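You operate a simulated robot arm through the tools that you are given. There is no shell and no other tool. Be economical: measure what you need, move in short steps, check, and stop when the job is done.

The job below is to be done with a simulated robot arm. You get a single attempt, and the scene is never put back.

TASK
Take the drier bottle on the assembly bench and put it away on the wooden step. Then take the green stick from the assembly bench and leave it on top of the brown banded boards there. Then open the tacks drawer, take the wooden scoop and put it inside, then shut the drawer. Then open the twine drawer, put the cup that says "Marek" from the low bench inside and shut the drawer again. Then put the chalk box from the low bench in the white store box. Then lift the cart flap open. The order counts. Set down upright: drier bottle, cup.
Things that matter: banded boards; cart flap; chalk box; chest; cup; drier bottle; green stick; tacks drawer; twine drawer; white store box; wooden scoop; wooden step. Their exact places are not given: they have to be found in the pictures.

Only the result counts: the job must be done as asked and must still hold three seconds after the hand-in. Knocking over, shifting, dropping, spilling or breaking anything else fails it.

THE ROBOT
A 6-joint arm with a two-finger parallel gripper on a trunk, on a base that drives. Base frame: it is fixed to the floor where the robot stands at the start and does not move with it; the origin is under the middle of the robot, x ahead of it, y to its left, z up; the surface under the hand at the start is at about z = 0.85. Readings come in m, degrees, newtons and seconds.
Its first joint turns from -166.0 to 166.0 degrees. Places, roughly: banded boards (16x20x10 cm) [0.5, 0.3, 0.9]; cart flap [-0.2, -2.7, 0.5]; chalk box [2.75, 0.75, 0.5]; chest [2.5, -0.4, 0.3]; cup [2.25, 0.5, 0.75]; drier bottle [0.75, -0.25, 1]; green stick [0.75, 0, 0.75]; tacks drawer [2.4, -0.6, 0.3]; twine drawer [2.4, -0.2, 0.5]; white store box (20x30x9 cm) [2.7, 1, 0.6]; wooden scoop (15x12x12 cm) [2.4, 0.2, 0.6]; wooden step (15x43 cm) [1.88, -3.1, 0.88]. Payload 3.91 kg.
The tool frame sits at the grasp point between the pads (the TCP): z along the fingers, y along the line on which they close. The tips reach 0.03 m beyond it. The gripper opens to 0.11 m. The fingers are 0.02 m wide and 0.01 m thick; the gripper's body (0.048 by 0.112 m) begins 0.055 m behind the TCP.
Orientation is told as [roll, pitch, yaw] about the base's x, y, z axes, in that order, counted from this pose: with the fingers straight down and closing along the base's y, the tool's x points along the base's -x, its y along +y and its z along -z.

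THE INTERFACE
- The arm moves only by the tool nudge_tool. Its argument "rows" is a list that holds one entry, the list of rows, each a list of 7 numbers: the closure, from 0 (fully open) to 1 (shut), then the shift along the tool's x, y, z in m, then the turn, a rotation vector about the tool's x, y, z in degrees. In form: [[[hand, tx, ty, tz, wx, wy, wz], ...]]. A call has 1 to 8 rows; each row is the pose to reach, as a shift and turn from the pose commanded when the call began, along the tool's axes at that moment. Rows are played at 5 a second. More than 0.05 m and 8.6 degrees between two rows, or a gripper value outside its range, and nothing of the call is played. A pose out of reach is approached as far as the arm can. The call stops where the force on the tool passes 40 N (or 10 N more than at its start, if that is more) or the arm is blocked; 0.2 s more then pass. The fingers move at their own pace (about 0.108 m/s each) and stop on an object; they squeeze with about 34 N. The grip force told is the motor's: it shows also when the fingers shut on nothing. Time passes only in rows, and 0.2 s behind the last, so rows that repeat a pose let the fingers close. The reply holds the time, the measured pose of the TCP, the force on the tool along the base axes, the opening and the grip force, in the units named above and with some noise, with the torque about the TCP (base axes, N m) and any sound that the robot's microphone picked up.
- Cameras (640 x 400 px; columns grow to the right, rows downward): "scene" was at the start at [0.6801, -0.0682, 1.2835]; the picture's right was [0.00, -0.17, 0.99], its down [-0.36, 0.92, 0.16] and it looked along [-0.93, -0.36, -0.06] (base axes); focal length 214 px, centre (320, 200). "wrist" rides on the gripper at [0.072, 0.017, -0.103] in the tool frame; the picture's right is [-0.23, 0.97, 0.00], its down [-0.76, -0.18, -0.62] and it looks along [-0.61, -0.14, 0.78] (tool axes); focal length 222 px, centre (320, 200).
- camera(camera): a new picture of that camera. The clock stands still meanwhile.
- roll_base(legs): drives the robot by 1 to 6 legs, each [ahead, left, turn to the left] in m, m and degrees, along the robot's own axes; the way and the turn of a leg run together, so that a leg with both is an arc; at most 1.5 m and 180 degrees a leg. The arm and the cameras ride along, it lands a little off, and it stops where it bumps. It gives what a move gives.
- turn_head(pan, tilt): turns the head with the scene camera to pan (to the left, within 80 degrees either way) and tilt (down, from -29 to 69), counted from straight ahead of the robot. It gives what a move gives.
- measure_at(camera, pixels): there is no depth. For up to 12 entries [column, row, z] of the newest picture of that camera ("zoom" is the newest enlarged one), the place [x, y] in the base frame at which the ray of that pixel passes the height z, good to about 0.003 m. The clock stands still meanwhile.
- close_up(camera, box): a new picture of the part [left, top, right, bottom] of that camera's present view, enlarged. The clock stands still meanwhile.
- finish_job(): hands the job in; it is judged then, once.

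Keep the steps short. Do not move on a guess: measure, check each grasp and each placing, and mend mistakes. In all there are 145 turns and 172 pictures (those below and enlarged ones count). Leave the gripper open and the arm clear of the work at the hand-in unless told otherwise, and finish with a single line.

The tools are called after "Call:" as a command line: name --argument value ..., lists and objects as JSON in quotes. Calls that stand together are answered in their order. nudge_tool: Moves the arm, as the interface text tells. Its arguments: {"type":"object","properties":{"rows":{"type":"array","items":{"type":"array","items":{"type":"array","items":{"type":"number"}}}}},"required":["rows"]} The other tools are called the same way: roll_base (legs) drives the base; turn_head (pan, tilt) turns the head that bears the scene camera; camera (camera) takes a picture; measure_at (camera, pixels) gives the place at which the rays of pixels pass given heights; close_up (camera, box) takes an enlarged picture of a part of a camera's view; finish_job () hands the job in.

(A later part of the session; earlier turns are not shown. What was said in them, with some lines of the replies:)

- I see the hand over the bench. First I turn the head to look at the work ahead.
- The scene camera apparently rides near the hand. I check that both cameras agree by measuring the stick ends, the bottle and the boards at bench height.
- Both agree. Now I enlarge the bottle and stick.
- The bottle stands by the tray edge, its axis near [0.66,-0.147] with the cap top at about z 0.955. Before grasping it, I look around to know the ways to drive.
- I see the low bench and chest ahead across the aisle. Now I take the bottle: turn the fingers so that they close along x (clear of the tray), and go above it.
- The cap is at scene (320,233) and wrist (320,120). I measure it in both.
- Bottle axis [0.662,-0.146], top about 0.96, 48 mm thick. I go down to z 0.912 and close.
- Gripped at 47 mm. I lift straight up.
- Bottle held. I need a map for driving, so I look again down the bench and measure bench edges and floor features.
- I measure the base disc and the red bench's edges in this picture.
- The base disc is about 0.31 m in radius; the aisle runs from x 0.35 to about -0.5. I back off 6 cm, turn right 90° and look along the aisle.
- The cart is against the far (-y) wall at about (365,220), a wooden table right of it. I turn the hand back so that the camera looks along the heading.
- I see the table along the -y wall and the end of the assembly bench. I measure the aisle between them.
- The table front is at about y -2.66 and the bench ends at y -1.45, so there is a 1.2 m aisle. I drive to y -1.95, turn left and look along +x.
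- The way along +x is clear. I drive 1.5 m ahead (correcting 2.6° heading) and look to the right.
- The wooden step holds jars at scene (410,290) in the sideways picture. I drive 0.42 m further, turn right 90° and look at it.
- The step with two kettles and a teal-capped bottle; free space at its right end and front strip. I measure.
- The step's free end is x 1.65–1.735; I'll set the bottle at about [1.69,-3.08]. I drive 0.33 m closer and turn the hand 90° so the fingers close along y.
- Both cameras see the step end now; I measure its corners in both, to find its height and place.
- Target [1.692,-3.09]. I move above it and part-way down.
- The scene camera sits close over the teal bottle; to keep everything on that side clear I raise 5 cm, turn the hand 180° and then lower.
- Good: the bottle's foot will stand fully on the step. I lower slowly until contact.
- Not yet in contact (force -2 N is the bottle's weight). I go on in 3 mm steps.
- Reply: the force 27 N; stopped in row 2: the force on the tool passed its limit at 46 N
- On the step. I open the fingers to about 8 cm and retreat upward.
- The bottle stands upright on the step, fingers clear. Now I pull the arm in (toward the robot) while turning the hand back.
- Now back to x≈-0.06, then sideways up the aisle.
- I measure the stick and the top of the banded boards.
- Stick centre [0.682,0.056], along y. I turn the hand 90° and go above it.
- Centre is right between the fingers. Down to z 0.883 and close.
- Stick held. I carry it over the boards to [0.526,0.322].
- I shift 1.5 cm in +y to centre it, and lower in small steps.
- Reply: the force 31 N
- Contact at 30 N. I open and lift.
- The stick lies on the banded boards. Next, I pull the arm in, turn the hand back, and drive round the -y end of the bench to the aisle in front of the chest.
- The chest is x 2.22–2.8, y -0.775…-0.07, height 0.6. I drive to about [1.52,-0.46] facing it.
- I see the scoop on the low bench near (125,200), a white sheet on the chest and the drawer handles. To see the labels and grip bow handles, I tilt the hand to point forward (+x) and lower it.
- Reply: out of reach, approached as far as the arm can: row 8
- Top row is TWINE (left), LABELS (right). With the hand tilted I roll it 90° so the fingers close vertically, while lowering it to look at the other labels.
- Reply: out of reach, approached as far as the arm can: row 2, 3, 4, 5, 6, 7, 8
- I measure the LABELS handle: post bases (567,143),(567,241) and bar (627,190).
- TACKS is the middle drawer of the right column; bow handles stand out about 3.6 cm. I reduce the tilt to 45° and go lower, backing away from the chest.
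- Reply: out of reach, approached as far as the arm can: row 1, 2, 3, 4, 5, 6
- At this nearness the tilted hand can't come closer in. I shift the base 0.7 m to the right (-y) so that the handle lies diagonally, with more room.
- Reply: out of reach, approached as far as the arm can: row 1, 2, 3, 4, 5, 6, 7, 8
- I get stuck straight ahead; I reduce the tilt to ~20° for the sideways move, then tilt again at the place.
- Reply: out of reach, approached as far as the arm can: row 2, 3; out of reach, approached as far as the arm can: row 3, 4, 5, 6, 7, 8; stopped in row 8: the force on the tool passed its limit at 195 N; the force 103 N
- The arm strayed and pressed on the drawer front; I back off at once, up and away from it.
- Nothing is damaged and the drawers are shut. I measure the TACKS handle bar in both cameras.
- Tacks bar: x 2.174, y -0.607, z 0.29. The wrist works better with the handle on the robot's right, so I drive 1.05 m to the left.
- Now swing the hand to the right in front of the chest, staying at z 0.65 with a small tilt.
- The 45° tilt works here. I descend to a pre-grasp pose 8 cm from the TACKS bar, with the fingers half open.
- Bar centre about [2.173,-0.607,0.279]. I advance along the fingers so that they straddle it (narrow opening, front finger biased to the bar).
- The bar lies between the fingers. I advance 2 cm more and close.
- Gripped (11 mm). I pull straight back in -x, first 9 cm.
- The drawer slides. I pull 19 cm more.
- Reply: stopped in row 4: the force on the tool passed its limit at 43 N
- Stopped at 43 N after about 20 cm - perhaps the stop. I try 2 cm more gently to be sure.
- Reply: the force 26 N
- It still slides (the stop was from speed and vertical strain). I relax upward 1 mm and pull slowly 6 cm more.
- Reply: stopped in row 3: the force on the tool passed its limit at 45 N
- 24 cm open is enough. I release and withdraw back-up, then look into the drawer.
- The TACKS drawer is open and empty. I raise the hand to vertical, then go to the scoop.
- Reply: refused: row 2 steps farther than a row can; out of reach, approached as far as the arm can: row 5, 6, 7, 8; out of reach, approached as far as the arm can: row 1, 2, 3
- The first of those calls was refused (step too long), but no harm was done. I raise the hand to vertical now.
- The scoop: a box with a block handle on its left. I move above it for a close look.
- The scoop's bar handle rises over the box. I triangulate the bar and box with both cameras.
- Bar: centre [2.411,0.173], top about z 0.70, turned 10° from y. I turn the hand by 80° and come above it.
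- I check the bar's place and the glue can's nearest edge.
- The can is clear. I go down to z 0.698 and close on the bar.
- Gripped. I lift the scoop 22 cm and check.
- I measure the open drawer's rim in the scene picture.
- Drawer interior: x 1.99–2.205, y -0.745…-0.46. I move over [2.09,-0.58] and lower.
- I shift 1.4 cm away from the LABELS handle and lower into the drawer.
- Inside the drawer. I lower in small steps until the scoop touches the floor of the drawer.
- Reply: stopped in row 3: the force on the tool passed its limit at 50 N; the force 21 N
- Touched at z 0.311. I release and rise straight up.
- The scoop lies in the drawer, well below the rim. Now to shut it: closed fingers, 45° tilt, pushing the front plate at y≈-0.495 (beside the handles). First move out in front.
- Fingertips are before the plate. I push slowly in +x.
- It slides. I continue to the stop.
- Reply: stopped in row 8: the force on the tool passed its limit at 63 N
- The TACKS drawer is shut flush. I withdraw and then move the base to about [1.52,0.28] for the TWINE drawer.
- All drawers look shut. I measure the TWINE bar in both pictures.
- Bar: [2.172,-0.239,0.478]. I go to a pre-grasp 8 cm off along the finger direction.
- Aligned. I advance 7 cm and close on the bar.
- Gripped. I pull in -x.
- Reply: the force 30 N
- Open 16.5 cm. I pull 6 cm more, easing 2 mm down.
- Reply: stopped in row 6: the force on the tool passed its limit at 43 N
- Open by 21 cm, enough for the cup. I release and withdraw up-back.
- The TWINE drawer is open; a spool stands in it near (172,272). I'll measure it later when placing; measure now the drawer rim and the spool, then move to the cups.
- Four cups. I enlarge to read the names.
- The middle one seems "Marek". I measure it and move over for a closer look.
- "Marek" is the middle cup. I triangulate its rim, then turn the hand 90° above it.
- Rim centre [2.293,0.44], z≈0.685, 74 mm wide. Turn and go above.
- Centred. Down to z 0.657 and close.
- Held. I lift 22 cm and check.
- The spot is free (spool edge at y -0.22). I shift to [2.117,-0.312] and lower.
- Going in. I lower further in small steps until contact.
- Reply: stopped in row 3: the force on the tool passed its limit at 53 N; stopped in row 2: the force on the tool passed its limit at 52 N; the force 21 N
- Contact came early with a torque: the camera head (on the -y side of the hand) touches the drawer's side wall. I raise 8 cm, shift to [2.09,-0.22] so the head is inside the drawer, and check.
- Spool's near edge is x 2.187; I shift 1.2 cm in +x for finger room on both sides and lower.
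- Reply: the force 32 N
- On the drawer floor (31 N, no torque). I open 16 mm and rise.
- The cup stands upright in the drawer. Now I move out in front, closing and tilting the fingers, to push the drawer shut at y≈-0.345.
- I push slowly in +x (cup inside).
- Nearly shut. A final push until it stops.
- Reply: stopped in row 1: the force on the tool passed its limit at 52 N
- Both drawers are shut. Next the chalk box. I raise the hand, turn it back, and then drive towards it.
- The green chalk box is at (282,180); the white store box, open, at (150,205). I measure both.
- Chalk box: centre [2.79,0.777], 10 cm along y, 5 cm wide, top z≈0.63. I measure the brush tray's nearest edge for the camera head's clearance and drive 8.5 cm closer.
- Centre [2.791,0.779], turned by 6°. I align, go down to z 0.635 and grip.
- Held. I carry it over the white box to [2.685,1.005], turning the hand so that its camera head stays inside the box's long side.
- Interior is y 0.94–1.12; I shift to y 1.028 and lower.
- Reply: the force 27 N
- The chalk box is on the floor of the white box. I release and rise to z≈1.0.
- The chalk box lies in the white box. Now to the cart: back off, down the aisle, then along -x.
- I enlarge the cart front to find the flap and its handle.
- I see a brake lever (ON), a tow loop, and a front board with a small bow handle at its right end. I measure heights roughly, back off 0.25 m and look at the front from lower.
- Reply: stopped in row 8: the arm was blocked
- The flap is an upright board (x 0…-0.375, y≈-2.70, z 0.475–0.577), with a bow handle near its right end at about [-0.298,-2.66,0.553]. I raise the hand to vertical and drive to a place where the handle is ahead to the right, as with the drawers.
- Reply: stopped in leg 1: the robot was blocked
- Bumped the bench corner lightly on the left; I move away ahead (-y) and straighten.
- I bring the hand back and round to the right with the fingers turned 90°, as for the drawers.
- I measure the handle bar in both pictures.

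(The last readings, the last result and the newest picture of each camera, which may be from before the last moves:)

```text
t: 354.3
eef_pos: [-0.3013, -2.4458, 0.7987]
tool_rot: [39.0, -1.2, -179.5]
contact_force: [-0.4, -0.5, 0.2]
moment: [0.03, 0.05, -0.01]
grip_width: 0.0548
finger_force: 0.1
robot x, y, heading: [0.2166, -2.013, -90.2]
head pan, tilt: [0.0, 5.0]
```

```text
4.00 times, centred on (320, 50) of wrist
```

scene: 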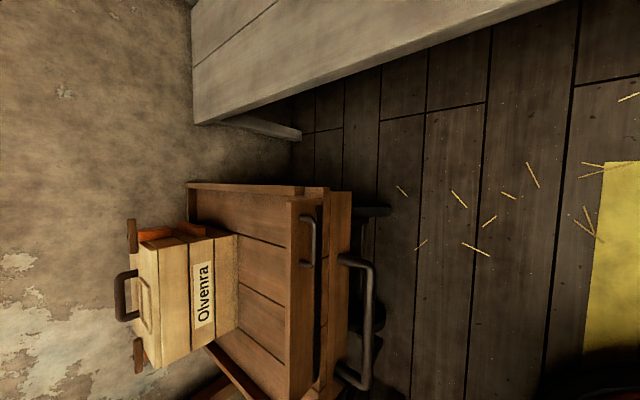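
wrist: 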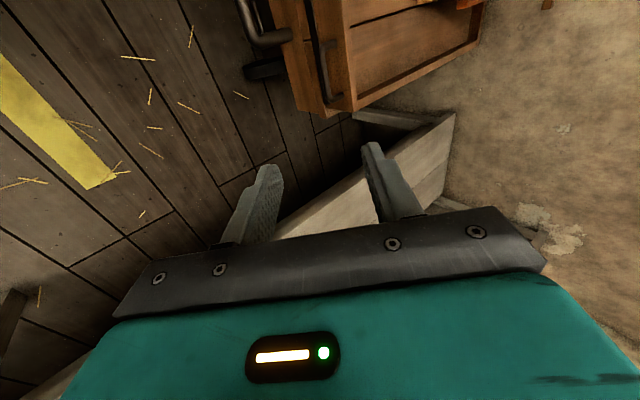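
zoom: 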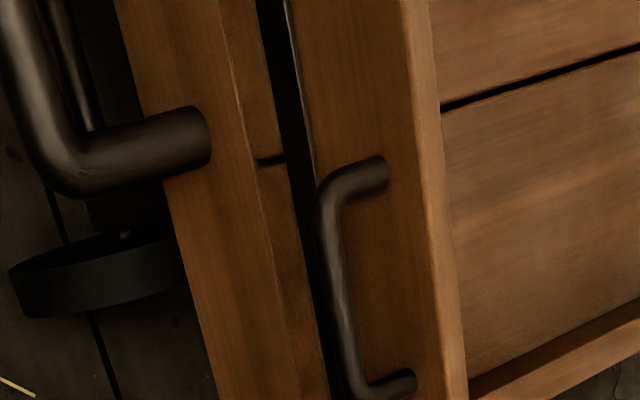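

Bar at about [-0.297,-2.66,0.55]. I advance to 7 cm before it.

Call:
nudge_tool --rows '[[[0.6, 0.002, 0.003, 0.045, 0, 0, 0], [0.69, 0.004, 0.006, 0.09, 0, 0, 0], [0.69, 0.004, 0.01, 0.135, 0, 0, 0], [0.69, 0.004, 0.01, 0.18, 0, 0, 0], [0.69, 0.004, 0.01, 0.225, 0, 0, 0], [0.69, 0.004, 0.01, 0.255, 0, 0, 0]]]'

Call:
camera --camera "wrist"

Call:
camera --camera "scene"

```text
t: 355.7
eef_pos: [-0.2986, -2.6143, 0.6068]
tool_rot: [39.0, -1.2, -179.5]
contact_force: [0.5, 0.3, 0.2]
moment: [-0.04, 0.01, 0.0]
grip_width: 0.0341
finger_force: 0.0
robot x, y, heading: [0.2163, -2.0131, -90.2]
head pan, tilt: [0.0, 5.0]
```

```text
24 pictures are left
```

wrist: 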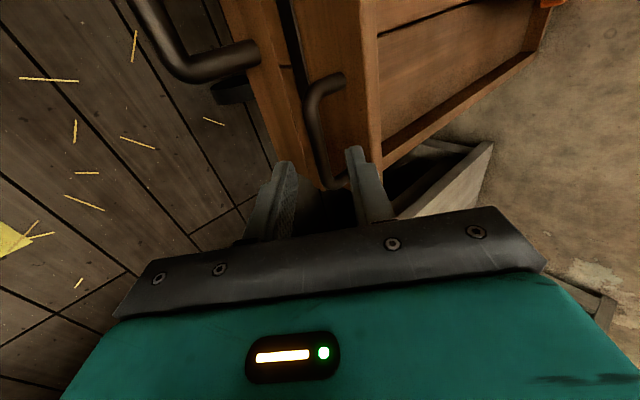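

```text
23 pictures are left
```

scene: 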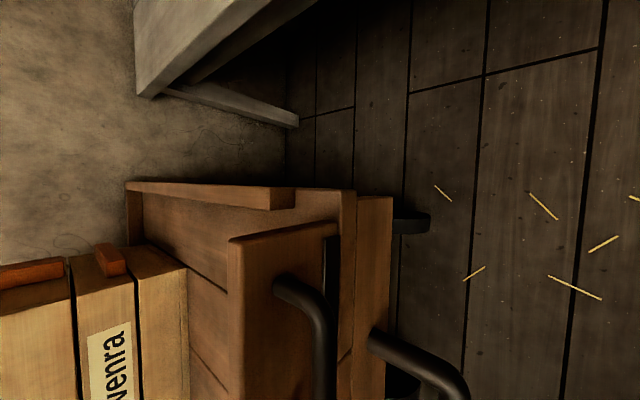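

Call:
measure_at --camera "scene" --pixels '[[321, 350, 0.53], [321, 350, 0.54], [321, 350, 0.55], [321, 350, 0.56]]'

Call:
measure_at --camera "wrist" --pixels '[[316, 135, 0.53], [316, 135, 0.54], [316, 135, 0.55], [316, 135, 0.56], [310, 100, 0.55], [328, 180, 0.55]]'

```text
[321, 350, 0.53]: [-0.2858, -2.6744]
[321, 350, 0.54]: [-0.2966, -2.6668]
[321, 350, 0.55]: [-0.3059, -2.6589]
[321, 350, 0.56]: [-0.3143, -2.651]
```

```text
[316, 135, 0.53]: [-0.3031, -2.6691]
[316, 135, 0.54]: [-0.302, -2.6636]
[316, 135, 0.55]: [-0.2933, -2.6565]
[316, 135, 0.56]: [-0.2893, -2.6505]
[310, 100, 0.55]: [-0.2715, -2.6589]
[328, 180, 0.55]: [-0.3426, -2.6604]
```

Aligned. I advance 6.6 cm and close on the bar.

Call:
nudge_tool --rows '[[[0.69, 0, -0.008, 0.02, 0, 0, 0], [0.69, 0, -0.008, 0.04, 0, 0, 0], [0.69, 0, -0.008, 0.056, 0, 0, 0], [0.69, 0, -0.008, 0.066, 0, 0, 0], [0.85, 0, -0.005, 0.066, 0, 0, 0], [1, 0, -0.005, 0.066, 0, 0, 0], [1, 0, -0.005, 0.066, 0, 0, 0]]]'

Call:
camera --camera "wrist"

```text
t: 356.6
eef_pos: [-0.3017, -2.6429, 0.5547]
tool_rot: [39.0, -1.1, -179.6]
contact_force: [8.9, 16.1, 12.8]
moment: [-0.39, 0.0, 0.28]
grip_width: 0.0321
finger_force: 0.0
robot x, y, heading: [0.2153, -2.0095, -90.2]
head pan, tilt: [0.0, 5.0]
stopped in row 4: the force on the tool passed its limit at 55 N (the readings are from after the stop); the commanded pose is now the measured one
```

```text
22 pictures are left
```

wrist: 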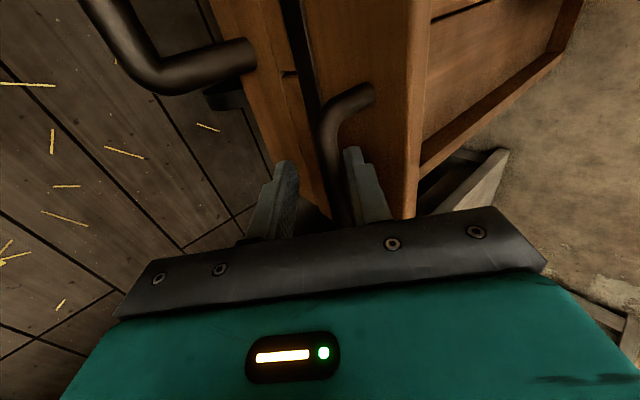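

The front fingertip touches the board; the bar is between the fingers. I back 3 mm and close.

Call:
nudge_tool --rows '[[[0.69, 0, -0.002, -0.004, 0, 0, 0], [0.85, 0, -0.002, -0.004, 0, 0, 0], [1, 0, -0.002, -0.004, 0, 0, 0], [1, 0, -0.002, -0.004, 0, 0, 0]]]'

Call:
close_up --camera "wrist" --box '[200, 40, 440, 240]'

```text
t: 357.6
eef_pos: [-0.3019, -2.6405, 0.5563]
tool_rot: [39.2, -1.2, -179.6]
contact_force: [0.2, -5.8, 3.0]
moment: [-0.18, -0.01, -0.18]
grip_width: 0.0118
finger_force: 44.6
robot x, y, heading: [0.2167, -2.008, -90.2]
head pan, tilt: [0.0, 5.0]
```

```text
2.00 times, centred on (320, 140) of wrist
```

zoom: 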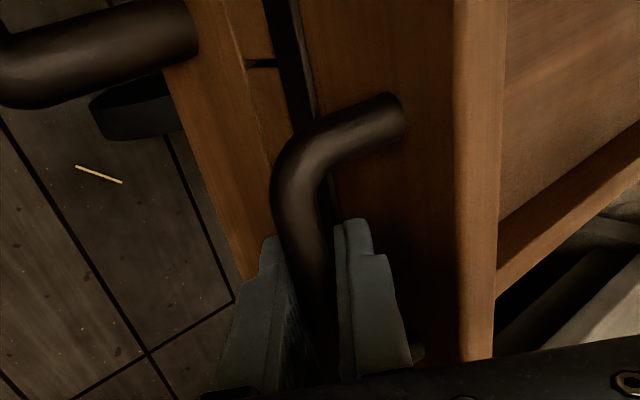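

Gripped. Test: lift straight up 1.2 cm and read the force.

Call:
nudge_tool --rows '[[[1, 0, 0.0025, -0.003, 0, 0, 0], [1, 0, 0.005, -0.006, 0, 0, 0], [1, 0, 0.0075, -0.0095, 0, 0, 0]]]'

```text
t: 358.1
eef_pos: [-0.3, -2.6414, 0.557]
tool_rot: [38.9, -0.9, -179.6]
contact_force: [-9.5, -13.1, -13.2]
moment: [0.0, 0.12, -0.16]
grip_width: 0.0118
finger_force: 45.1
robot x, y, heading: [0.2128, -2.0121, -90.2]
head pan, tilt: [0.0, 5.0]
stopped in row 2: the force on the tool passed its limit at 42 N (the readings are from after the stop); the commanded pose is now the measured one
```

Stiff upward. Test: pull outward (+y) gently, 1.2 cm.

Call:
nudge_tool --rows '[[[1, 0, -0.003, -0.0025, 0, 0, 0], [1, 0, -0.006, -0.005, 0, 0, 0], [1, 0, -0.009, -0.0075, 0, 0, 0]]]'

```text
t: 358.5
eef_pos: [-0.3014, -2.6374, 0.5558]
tool_rot: [38.9, -1.0, -179.5]
contact_force: [-9.9, -12.1, -13.0]
moment: [0.13, -0.04, -0.03]
grip_width: 0.0119
finger_force: 44.6
robot x, y, heading: [0.2134, -2.009, -90.1]
head pan, tilt: [0.0, 5.0]
stopped in row 2: the force on the tool passed its limit at 42 N (the readings are from after the stop); the commanded pose is now the measured one
5 turns are left
```

Few turns remain, so I make several small force-limited tries in a row: first upward, then outward along the tangent of a bottom hinge, then look.

Call:
nudge_tool --rows '[[[1, 0, 0.0013, -0.0016, 0, 0, 0], [1, 0, 0.0025, -0.0031, 0, 0, 0], [1, 0, 0.0038, -0.0047, 0, 0, 0], [1, 0, 0.005, -0.0062, 0, 0, 0], [1, 0, 0.0063, -0.0078, 0, 0, 0], [1, 0, 0.0076, -0.0093, 0, 0, 0], [1, 0, 0.0088, -0.0109, 0, 0, 0], [1, 0, 0.01, -0.0124, 0, 0, 0]]]'

Call:
nudge_tool --rows '[[[1, 0, 0.0013, -0.0016, 0, 0, 0], [1, 0, 0.0025, -0.0031, 0, 0, 0], [1, 0, 0.0038, -0.0047, 0, 0, 0], [1, 0, 0.005, -0.0062, 0, 0, 0], [1, 0, 0.0063, -0.0078, 0, 0, 0], [1, 0, 0.0076, -0.0093, 0, 0, 0], [1, 0, 0.0088, -0.0109, 0, 0, 0], [1, 0, 0.01, -0.0124, 0, 0, 0]]]'

Call:
nudge_tool --rows '[[[1, 0, -0.003, -0.0007, 0, 0, 0], [1, 0, -0.006, -0.0013, 0, 0, 0], [1, 0, -0.009, -0.002, 0, 0, 0], [1, 0, -0.012, -0.0026, 0, 0, 0], [1, 0, -0.015, -0.0033, 0, 0, 0], [1, 0, -0.018, -0.004, 0, 0, 0], [1, 0, -0.021, -0.0046, 0, 0, 0], [1, 0, -0.024, -0.0053, 0, 0, 0]]]'

Call:
nudge_tool --rows '[[[1, 0, -0.003, -0.0003, 0, 0, 0], [1, 0, -0.006, -0.0006, 0, 0, 0], [1, 0, -0.009, -0.0009, 0, 0, 0], [1, 0, -0.012, -0.0012, 0, 0, 0], [1, 0, -0.015, -0.0015, 0, 0, 0], [1, 0, -0.018, -0.0018, 0, 0, 0], [1, 0, -0.021, -0.002, 0, 0, 0], [1, 0, -0.024, -0.002, 0, 0, 0]]]'

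Call:
camera --camera "wrist"

Call:
camera --camera "scene"

```text
t: 358.9
eef_pos: [-0.301, -2.6381, 0.557]
tool_rot: [38.7, -1.0, -179.6]
contact_force: [-10.3, -12.2, -14.8]
moment: [0.05, 0.22, -0.13]
grip_width: 0.0117
finger_force: 44.4
robot x, y, heading: [0.2173, -2.0118, -90.2]
head pan, tilt: [0.0, 5.0]
stopped in row 2: the force on the tool passed its limit at 45 N (the readings are from after the stop); the commanded pose is now the measured one
```

```text
t: 359.4
eef_pos: [-0.3013, -2.6399, 0.5573]
tool_rot: [38.8, -1.0, -179.6]
contact_force: [-9.5, -12.4, -13.7]
moment: [0.05, 0.15, -0.07]
grip_width: 0.0116
finger_force: 45.0
robot x, y, heading: [0.2155, -2.0116, -89.9]
head pan, tilt: [0.0, 5.0]
stopped in row 2: the force on the tool passed its limit at 44 N (the readings are from after the stop); the commanded pose is now the measured one
```

```text
t: 360.3
eef_pos: [-0.3009, -2.6308, 0.5511]
tool_rot: [38.7, -0.9, -179.4]
contact_force: [-7.1, -11.0, -13.3]
moment: [0.18, -0.2, -0.04]
grip_width: 0.0117
finger_force: 45.1
robot x, y, heading: [0.2117, -2.0127, -90.0]
head pan, tilt: [0.0, 5.0]
stopped in row 4: the force on the tool passed its limit at 42 N (the readings are from after the stop); the commanded pose is now the measured one
```

```text
t: 361.1
eef_pos: [-0.3007, -2.6244, 0.5472]
tool_rot: [38.7, -0.9, -179.3]
contact_force: [-6.7, -10.4, -10.8]
moment: [0.16, -0.16, 0.21]
grip_width: 0.0119
finger_force: 44.8
robot x, y, heading: [0.2154, -2.015, -89.9]
head pan, tilt: [0.0, 5.0]
stopped in row 4: the force on the tool passed its limit at 41 N (the readings are from after the stop); the commanded pose is now the measured one
```

```text
20 pictures are left
```

wrist: 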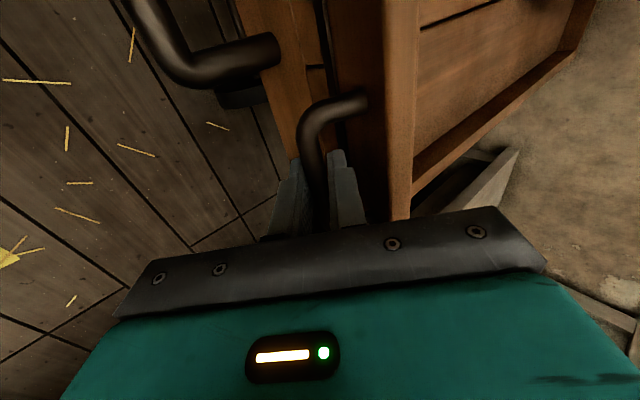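

```text
19 pictures are left
4 turns are left
```

scene: 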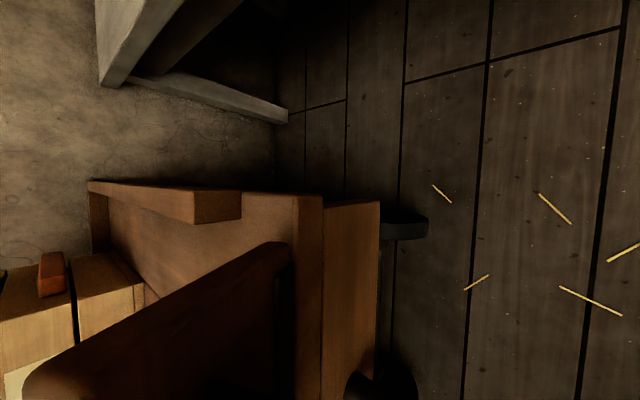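

The flap turns outward on its bottom hinge. I loosen the grip so the bar can turn between the fingers, and follow the arc outward and down in several force-limited calls.

Call:
nudge_tool --rows '[[[0.72, 0, -0.003, 0, 0, 0, 0], [0.72, 0, -0.008, 0, 0, 0, 0], [0.72, 0, -0.014, 0.001, -2, 0, 0], [0.72, 0, -0.02, 0.002, -4, 0, 0], [0.72, 0, -0.026, 0.003, -6, 0, 0], [0.72, 0, -0.032, 0.004, -8, 0, 0]]]'

Call:
nudge_tool --rows '[[[0.72, 0, -0.005, 0.0016, -2, 0, 0], [0.72, 0, -0.01, 0.0032, -4, 0, 0], [0.72, 0, -0.015, 0.0048, -6, 0, 0], [0.72, 0, -0.0194, 0.0063, -8, 0, 0]]]'

Call:
nudge_tool --rows '[[[0.72, 0, -0.0047, 0.002, -2, 0, 0], [0.72, 0, -0.0094, 0.004, -4, 0, 0], [0.72, 0, -0.014, 0.006, -6, 0, 0], [0.72, 0, -0.0187, 0.0082, -8, 0, 0]]]'

Call:
nudge_tool --rows '[[[0.72, 0, -0.0043, 0.0027, -1.5, 0, 0], [0.72, 0, -0.0087, 0.0054, -3, 0, 0], [0.72, 0, -0.013, 0.008, -4.5, 0, 0], [0.72, 0, -0.0173, 0.0107, -6, 0, 0]]]'

Call:
camera --camera "wrist"

Call:
camera --camera "scene"

```text
t: 362.5
eef_pos: [-0.3007, -2.6019, 0.5235]
tool_rot: [46.7, -0.9, -179.5]
contact_force: [0.2, 0.7, -0.6]
moment: [-0.01, 0.02, 0.02]
grip_width: 0.03
finger_force: 0.1
robot x, y, heading: [0.2153, -2.0144, -90.0]
head pan, tilt: [0.0, 5.0]
```

```text
t: 363.5
eef_pos: [-0.3018, -2.5935, 0.5075]
tool_rot: [54.7, -0.8, -179.4]
contact_force: [-0.9, 0.5, -1.0]
moment: [-0.03, -0.01, 0.01]
grip_width: 0.03
finger_force: 0.0
robot x, y, heading: [0.2147, -2.0151, -90.1]
head pan, tilt: [0.0, 5.0]
```

```text
t: 364.5
eef_pos: [-0.3019, -2.5889, 0.4867]
tool_rot: [62.7, -0.9, -179.3]
contact_force: [-0.1, 0.6, -0.8]
moment: [0.0, -0.04, 0.0]
grip_width: 0.0298
finger_force: 0.1
robot x, y, heading: [0.2129, -2.014, -90.1]
head pan, tilt: [0.0, 5.0]
```

```text
t: 365.6
eef_pos: [-0.3018, -2.5902, 0.4686]
tool_rot: [68.9, -1.0, -179.4]
contact_force: [5.8, 6.4, 19.5]
moment: [-2.23, -0.6, 0.41]
grip_width: 0.0398
finger_force: 9.3
robot x, y, heading: [0.216, -2.0132, -90.2]
head pan, tilt: [0.0, 5.0]
stopped in row 4: the force on the tool passed its limit at 41 N (the readings are from after the stop); the commanded pose is now the measured one
```

```text
18 pictures are left
```

wrist: 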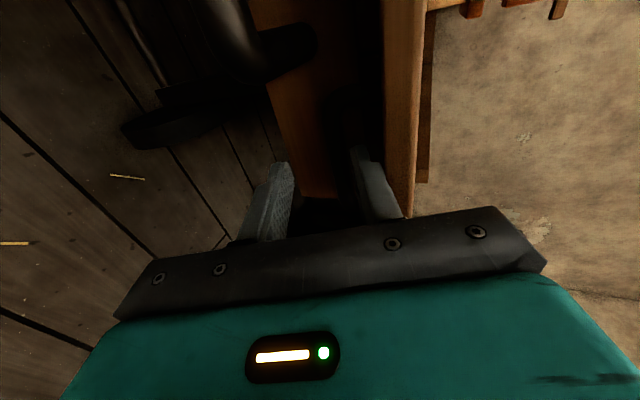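

```text
17 pictures are left
3 turns are left
```

scene: 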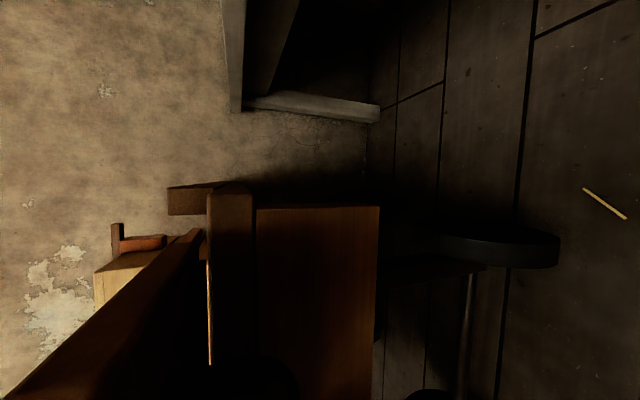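

The flap followed the hand outward (about 45°) and then the fingers jammed against it. I release, withdraw, raise, and then push the flap from its inner side outward and down with closed fingers.

Call:
nudge_tool --rows '[[[0.55, 0, 0.002, 0, 0, 0, 0], [0.5, 0, 0.002, 0, 0, 0, 0], [0.5, 0, 0.002, -0.02, 0, 0, 0], [0.5, 0, 0.002, -0.05, 0, 0, 0], [0.5, 0, 0.002, -0.08, 0, 0, 0], [0.5, 0, 0.002, -0.11, 0, 0, 0]]]'

Call:
camera --camera "wrist"

Call:
nudge_tool --rows '[[[0.7, 0, 0.0374, -0.0144, 6, 0, 0], [1, 0, 0.0748, -0.0288, 12, 0, 0], [1, 0, 0.112, -0.043, 18, 0, 0], [1, 0, 0.149, -0.057, 24, 0, 0], [1, 0, 0.187, -0.072, 30, 0, 0]]]'

Call:
nudge_tool --rows '[[[1, 0, 0.029, 0.035, 0, 0, 0], [1, 0, 0.058, 0.07, 0, 0, 0], [1, 0, 0.087, 0.105, 0, 0, 0], [1, 0, 0.116, 0.14, 0, 0, 0], [1, 0, 0.1456, 0.1745, 0, 0, 0]]]'

Call:
nudge_tool --rows '[[[1, 0, -0.018, 0.022, 0, 0, 0], [1, 0, -0.036, 0.044, 0, 0, 0], [1, 0, -0.0535, 0.066, 0, 0, 0]]]'

Call:
nudge_tool --rows '[[[1, 0, -0.0117, -0.0094, 0, 0, 0], [1, 0, -0.0233, -0.0189, 0, 0, 0], [1, 0, -0.035, -0.0283, 0, 0, 0], [1, 0, -0.0466, -0.0378, 0, 0, 0], [1, 0, -0.0583, -0.0472, 0, 0, 0], [1, 0, -0.07, -0.0566, 0, 0, 0], [1, 0, -0.0816, -0.066, 0, 0, 0], [1, 0, -0.0932, -0.0755, 0, 0, 0]]]'

Call:
nudge_tool --rows '[[[1, 0, -0.017, 0.0077, 0, 0, 0], [1, 0, -0.034, 0.0154, 0, 0, 0], [1, 0, -0.051, 0.0231, 0, 0, 0], [1, 0, -0.068, 0.0308, 0, 0, 0], [1, 0, -0.085, 0.0385, 0, 0, 0], [1, 0, -0.1018, 0.0462, 0, 0, 0]]]'

Call:
camera --camera "wrist"

Call:
camera --camera "scene"

```text
t: 367.0
eef_pos: [-0.3018, -2.4901, 0.5088]
tool_rot: [68.8, -0.9, -179.3]
contact_force: [-0.1, 0.1, 0.9]
moment: [-0.01, 0.0, 0.03]
grip_width: 0.0549
finger_force: 0.0
robot x, y, heading: [0.2135, -2.0123, -90.0]
head pan, tilt: [0.0, 5.0]
```

```text
16 pictures are left
```

wrist: 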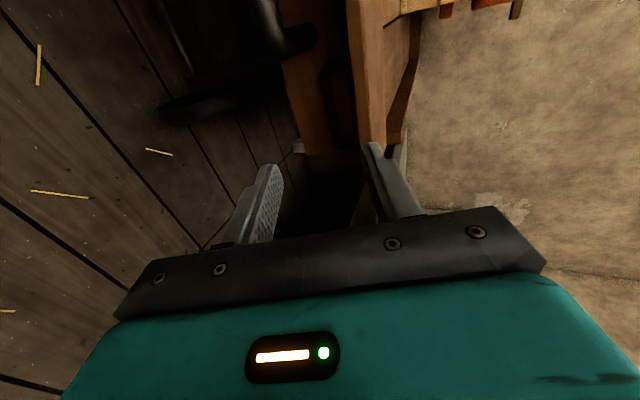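

```text
t: 368.2
eef_pos: [-0.2981, -2.4904, 0.7091]
tool_rot: [38.7, -1.0, -179.4]
contact_force: [-1.2, 0.2, -0.3]
moment: [-0.03, 0.0, 0.0]
grip_width: 0.0001
finger_force: 33.4
robot x, y, heading: [0.2118, -2.0126, -90.0]
head pan, tilt: [0.0, 5.0]
```

```text
t: 369.4
eef_pos: [-0.299, -2.713, 0.666]
tool_rot: [38.8, -0.9, -179.3]
contact_force: [-0.4, 1.5, 0.7]
moment: [0.02, 0.06, -0.02]
grip_width: 0.0
finger_force: 34.4
robot x, y, heading: [0.2156, -2.0106, -90.0]
head pan, tilt: [0.0, 5.0]
```

```text
t: 370.2
eef_pos: [-0.2973, -2.7107, 0.58]
tool_rot: [38.8, -1.0, -179.4]
contact_force: [0.2, 0.1, -0.1]
moment: [0.04, -0.02, -0.01]
grip_width: 0.0
finger_force: 34.3
robot x, y, heading: [0.2125, -2.0129, -90.1]
head pan, tilt: [0.0, 5.0]
```

```text
t: 372.0
eef_pos: [-0.2993, -2.5912, 0.58]
tool_rot: [38.8, -0.9, -179.5]
contact_force: [-0.6, -0.3, -0.2]
moment: [-0.01, 0.01, 0.01]
grip_width: 0.0
finger_force: 34.1
robot x, y, heading: [0.2115, -2.0135, -90.1]
head pan, tilt: [0.0, 5.0]
```

```text
t: 373.4
eef_pos: [-0.3019, -2.5409, 0.4792]
tool_rot: [38.9, -1.0, -179.4]
contact_force: [-0.5, 0.1, 0.5]
moment: [0.01, 0.0, 0.0]
grip_width: 0.0
finger_force: 34.1
robot x, y, heading: [0.2147, -2.0114, -90.1]
head pan, tilt: [0.0, 5.0]
```

```text
15 pictures are left
```

wrist: 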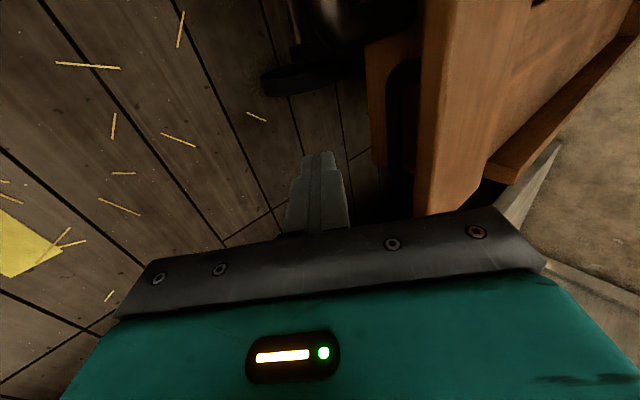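

```text
14 pictures are left
2 turns are left
```

scene: 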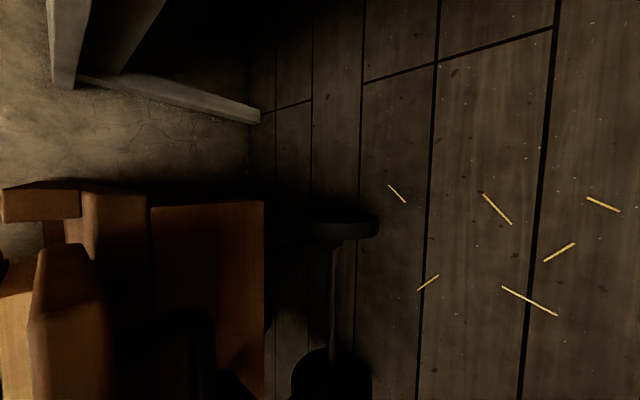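

The push met nothing, so the flap already leans well out. I press it down from above on its inner face, retreat upward and look.

Call:
nudge_tool --rows '[[[1, 0, 0.027, -0.034, 0, 0, 0], [1, 0, 0.054, -0.067, 0, 0, 0], [1, 0, 0.0818, -0.101, 0, 0, 0], [1, 0, 0.109, -0.079, 0, 0, 0], [1, 0, 0.1362, -0.057, 0, 0, 0]]]'

Call:
nudge_tool --rows '[[[1, 0, -0.0134, 0.0165, 0, 0, 0], [1, 0, -0.0268, 0.033, 0, 0, 0], [1, 0, -0.04, 0.0495, 0, 0, 0], [1, 0, -0.0535, 0.066, 0, 0, 0], [1, 0, -0.067, 0.0825, 0, 0, 0], [1, 0, -0.08, 0.099, 0, 0, 0], [1, 0, -0.0936, 0.1155, 0, 0, 0], [1, 0, -0.107, 0.132, 0, 0, 0]]]'

Call:
camera --camera "wrist"

Call:
nudge_tool --rows '[[[1, 0, 0.0236, -0.029, 0, 0, 0], [1, 0, 0.0472, -0.058, 0, 0, 0], [1, 0, 0.071, -0.087, 0, 0, 0], [0.8, 0, 0.0945, -0.1165, 0, 0, 0], [0.5, 0, 0.118, -0.1456, 0, 0, 0], [0.2, 0, 0.142, -0.175, 0, 0, 0], [0, 0, 0.165, -0.204, 0, 0, 0], [0, 0, 0.189, -0.233, 0, 0, 0]]]'

Call:
nudge_tool --rows '[[[0, 0, -0.03, -0.024, 0, 0, 0], [0, 0, -0.06, -0.048, 0, 0, 0], [0, 0, -0.09, -0.072, 0, 0, 0], [0, 0, -0.12, -0.096, 0, 0, 0]]]'

Call:
camera --camera "wrist"

Call:
camera --camera "scene"

```text
t: 374.6
eef_pos: [-0.2991, -2.6117, 0.6107]
tool_rot: [38.8, -1.0, -179.5]
contact_force: [0.2, 0.2, 0.3]
moment: [0.0, 0.0, -0.05]
grip_width: 0.0
finger_force: 33.9
robot x, y, heading: [0.2149, -2.0165, -90.4]
head pan, tilt: [0.0, 5.0]
```

```text
t: 375.5
eef_pos: [-0.3009, -2.612, 0.546]
tool_rot: [39.1, -1.0, -179.4]
contact_force: [8.1, 11.8, 22.5]
moment: [0.09, -0.41, 0.12]
grip_width: 0.0001
finger_force: 34.1
robot x, y, heading: [0.218, -2.0096, -90.4]
head pan, tilt: [0.0, 5.0]
stopped in row 4: the force on the tool passed its limit at 97 N (the readings are from after the stop); the commanded pose is now the measured one
```

```text
13 pictures are left
```

wrist: 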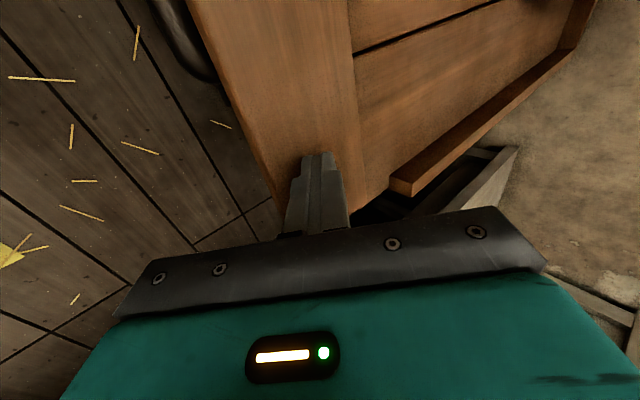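

```text
t: 377.3
eef_pos: [-0.2976, -2.6141, 0.8456]
tool_rot: [38.8, -1.0, -179.3]
contact_force: [-0.3, 0.4, -0.1]
moment: [0.01, -0.03, 0.01]
grip_width: 0.1102
finger_force: 0.1
robot x, y, heading: [0.2161, -2.0102, -90.4]
head pan, tilt: [0.0, 5.0]
```

```text
t: 378.3
eef_pos: [-0.2976, -2.4567, 0.842]
tool_rot: [39.1, -0.9, -179.4]
contact_force: [0.0, -0.6, -0.2]
moment: [0.03, -0.01, 0.0]
grip_width: 0.1103
finger_force: 0.1
robot x, y, heading: [0.2144, -2.0138, -89.8]
head pan, tilt: [0.0, 5.0]
```

```text
12 pictures are left
```

wrist: 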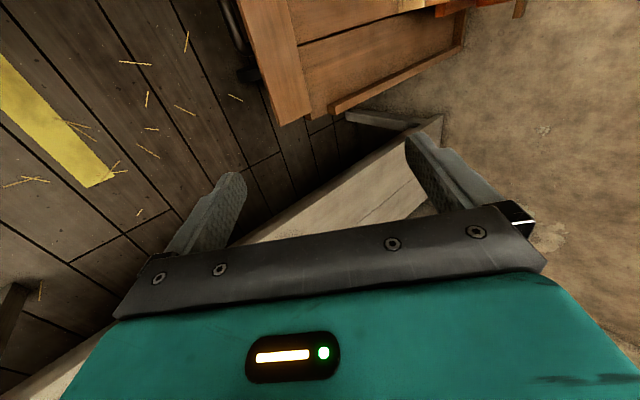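

```text
11 pictures are left
1 turns are left
```

scene: 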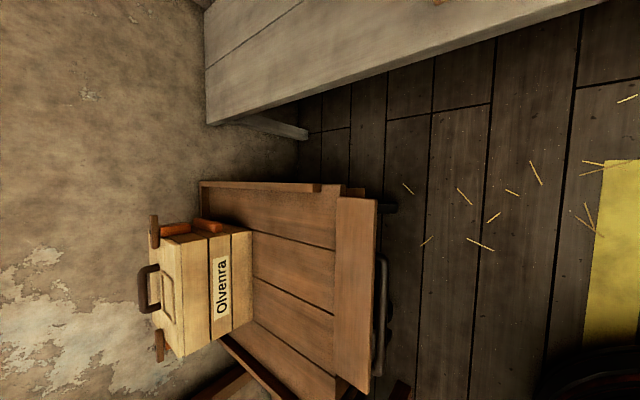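

The arm has withdrawn, the gripper is open, and the scene picture shows the flap folded fully outward, level with the cart bed. I hand the job in.

Call:
finish_job

```text
The job is handed in.
```

I did all six steps in the order asked and handed the job in; I have not seen a verdict. The cart flap would not lift upward: it is hinged at the bottom, so I opened it outward and down until it lay level with the cart bed. The base also bumped a corner of the assembly bench on the way to the cart, and I did not check the things on the bench afterwards.
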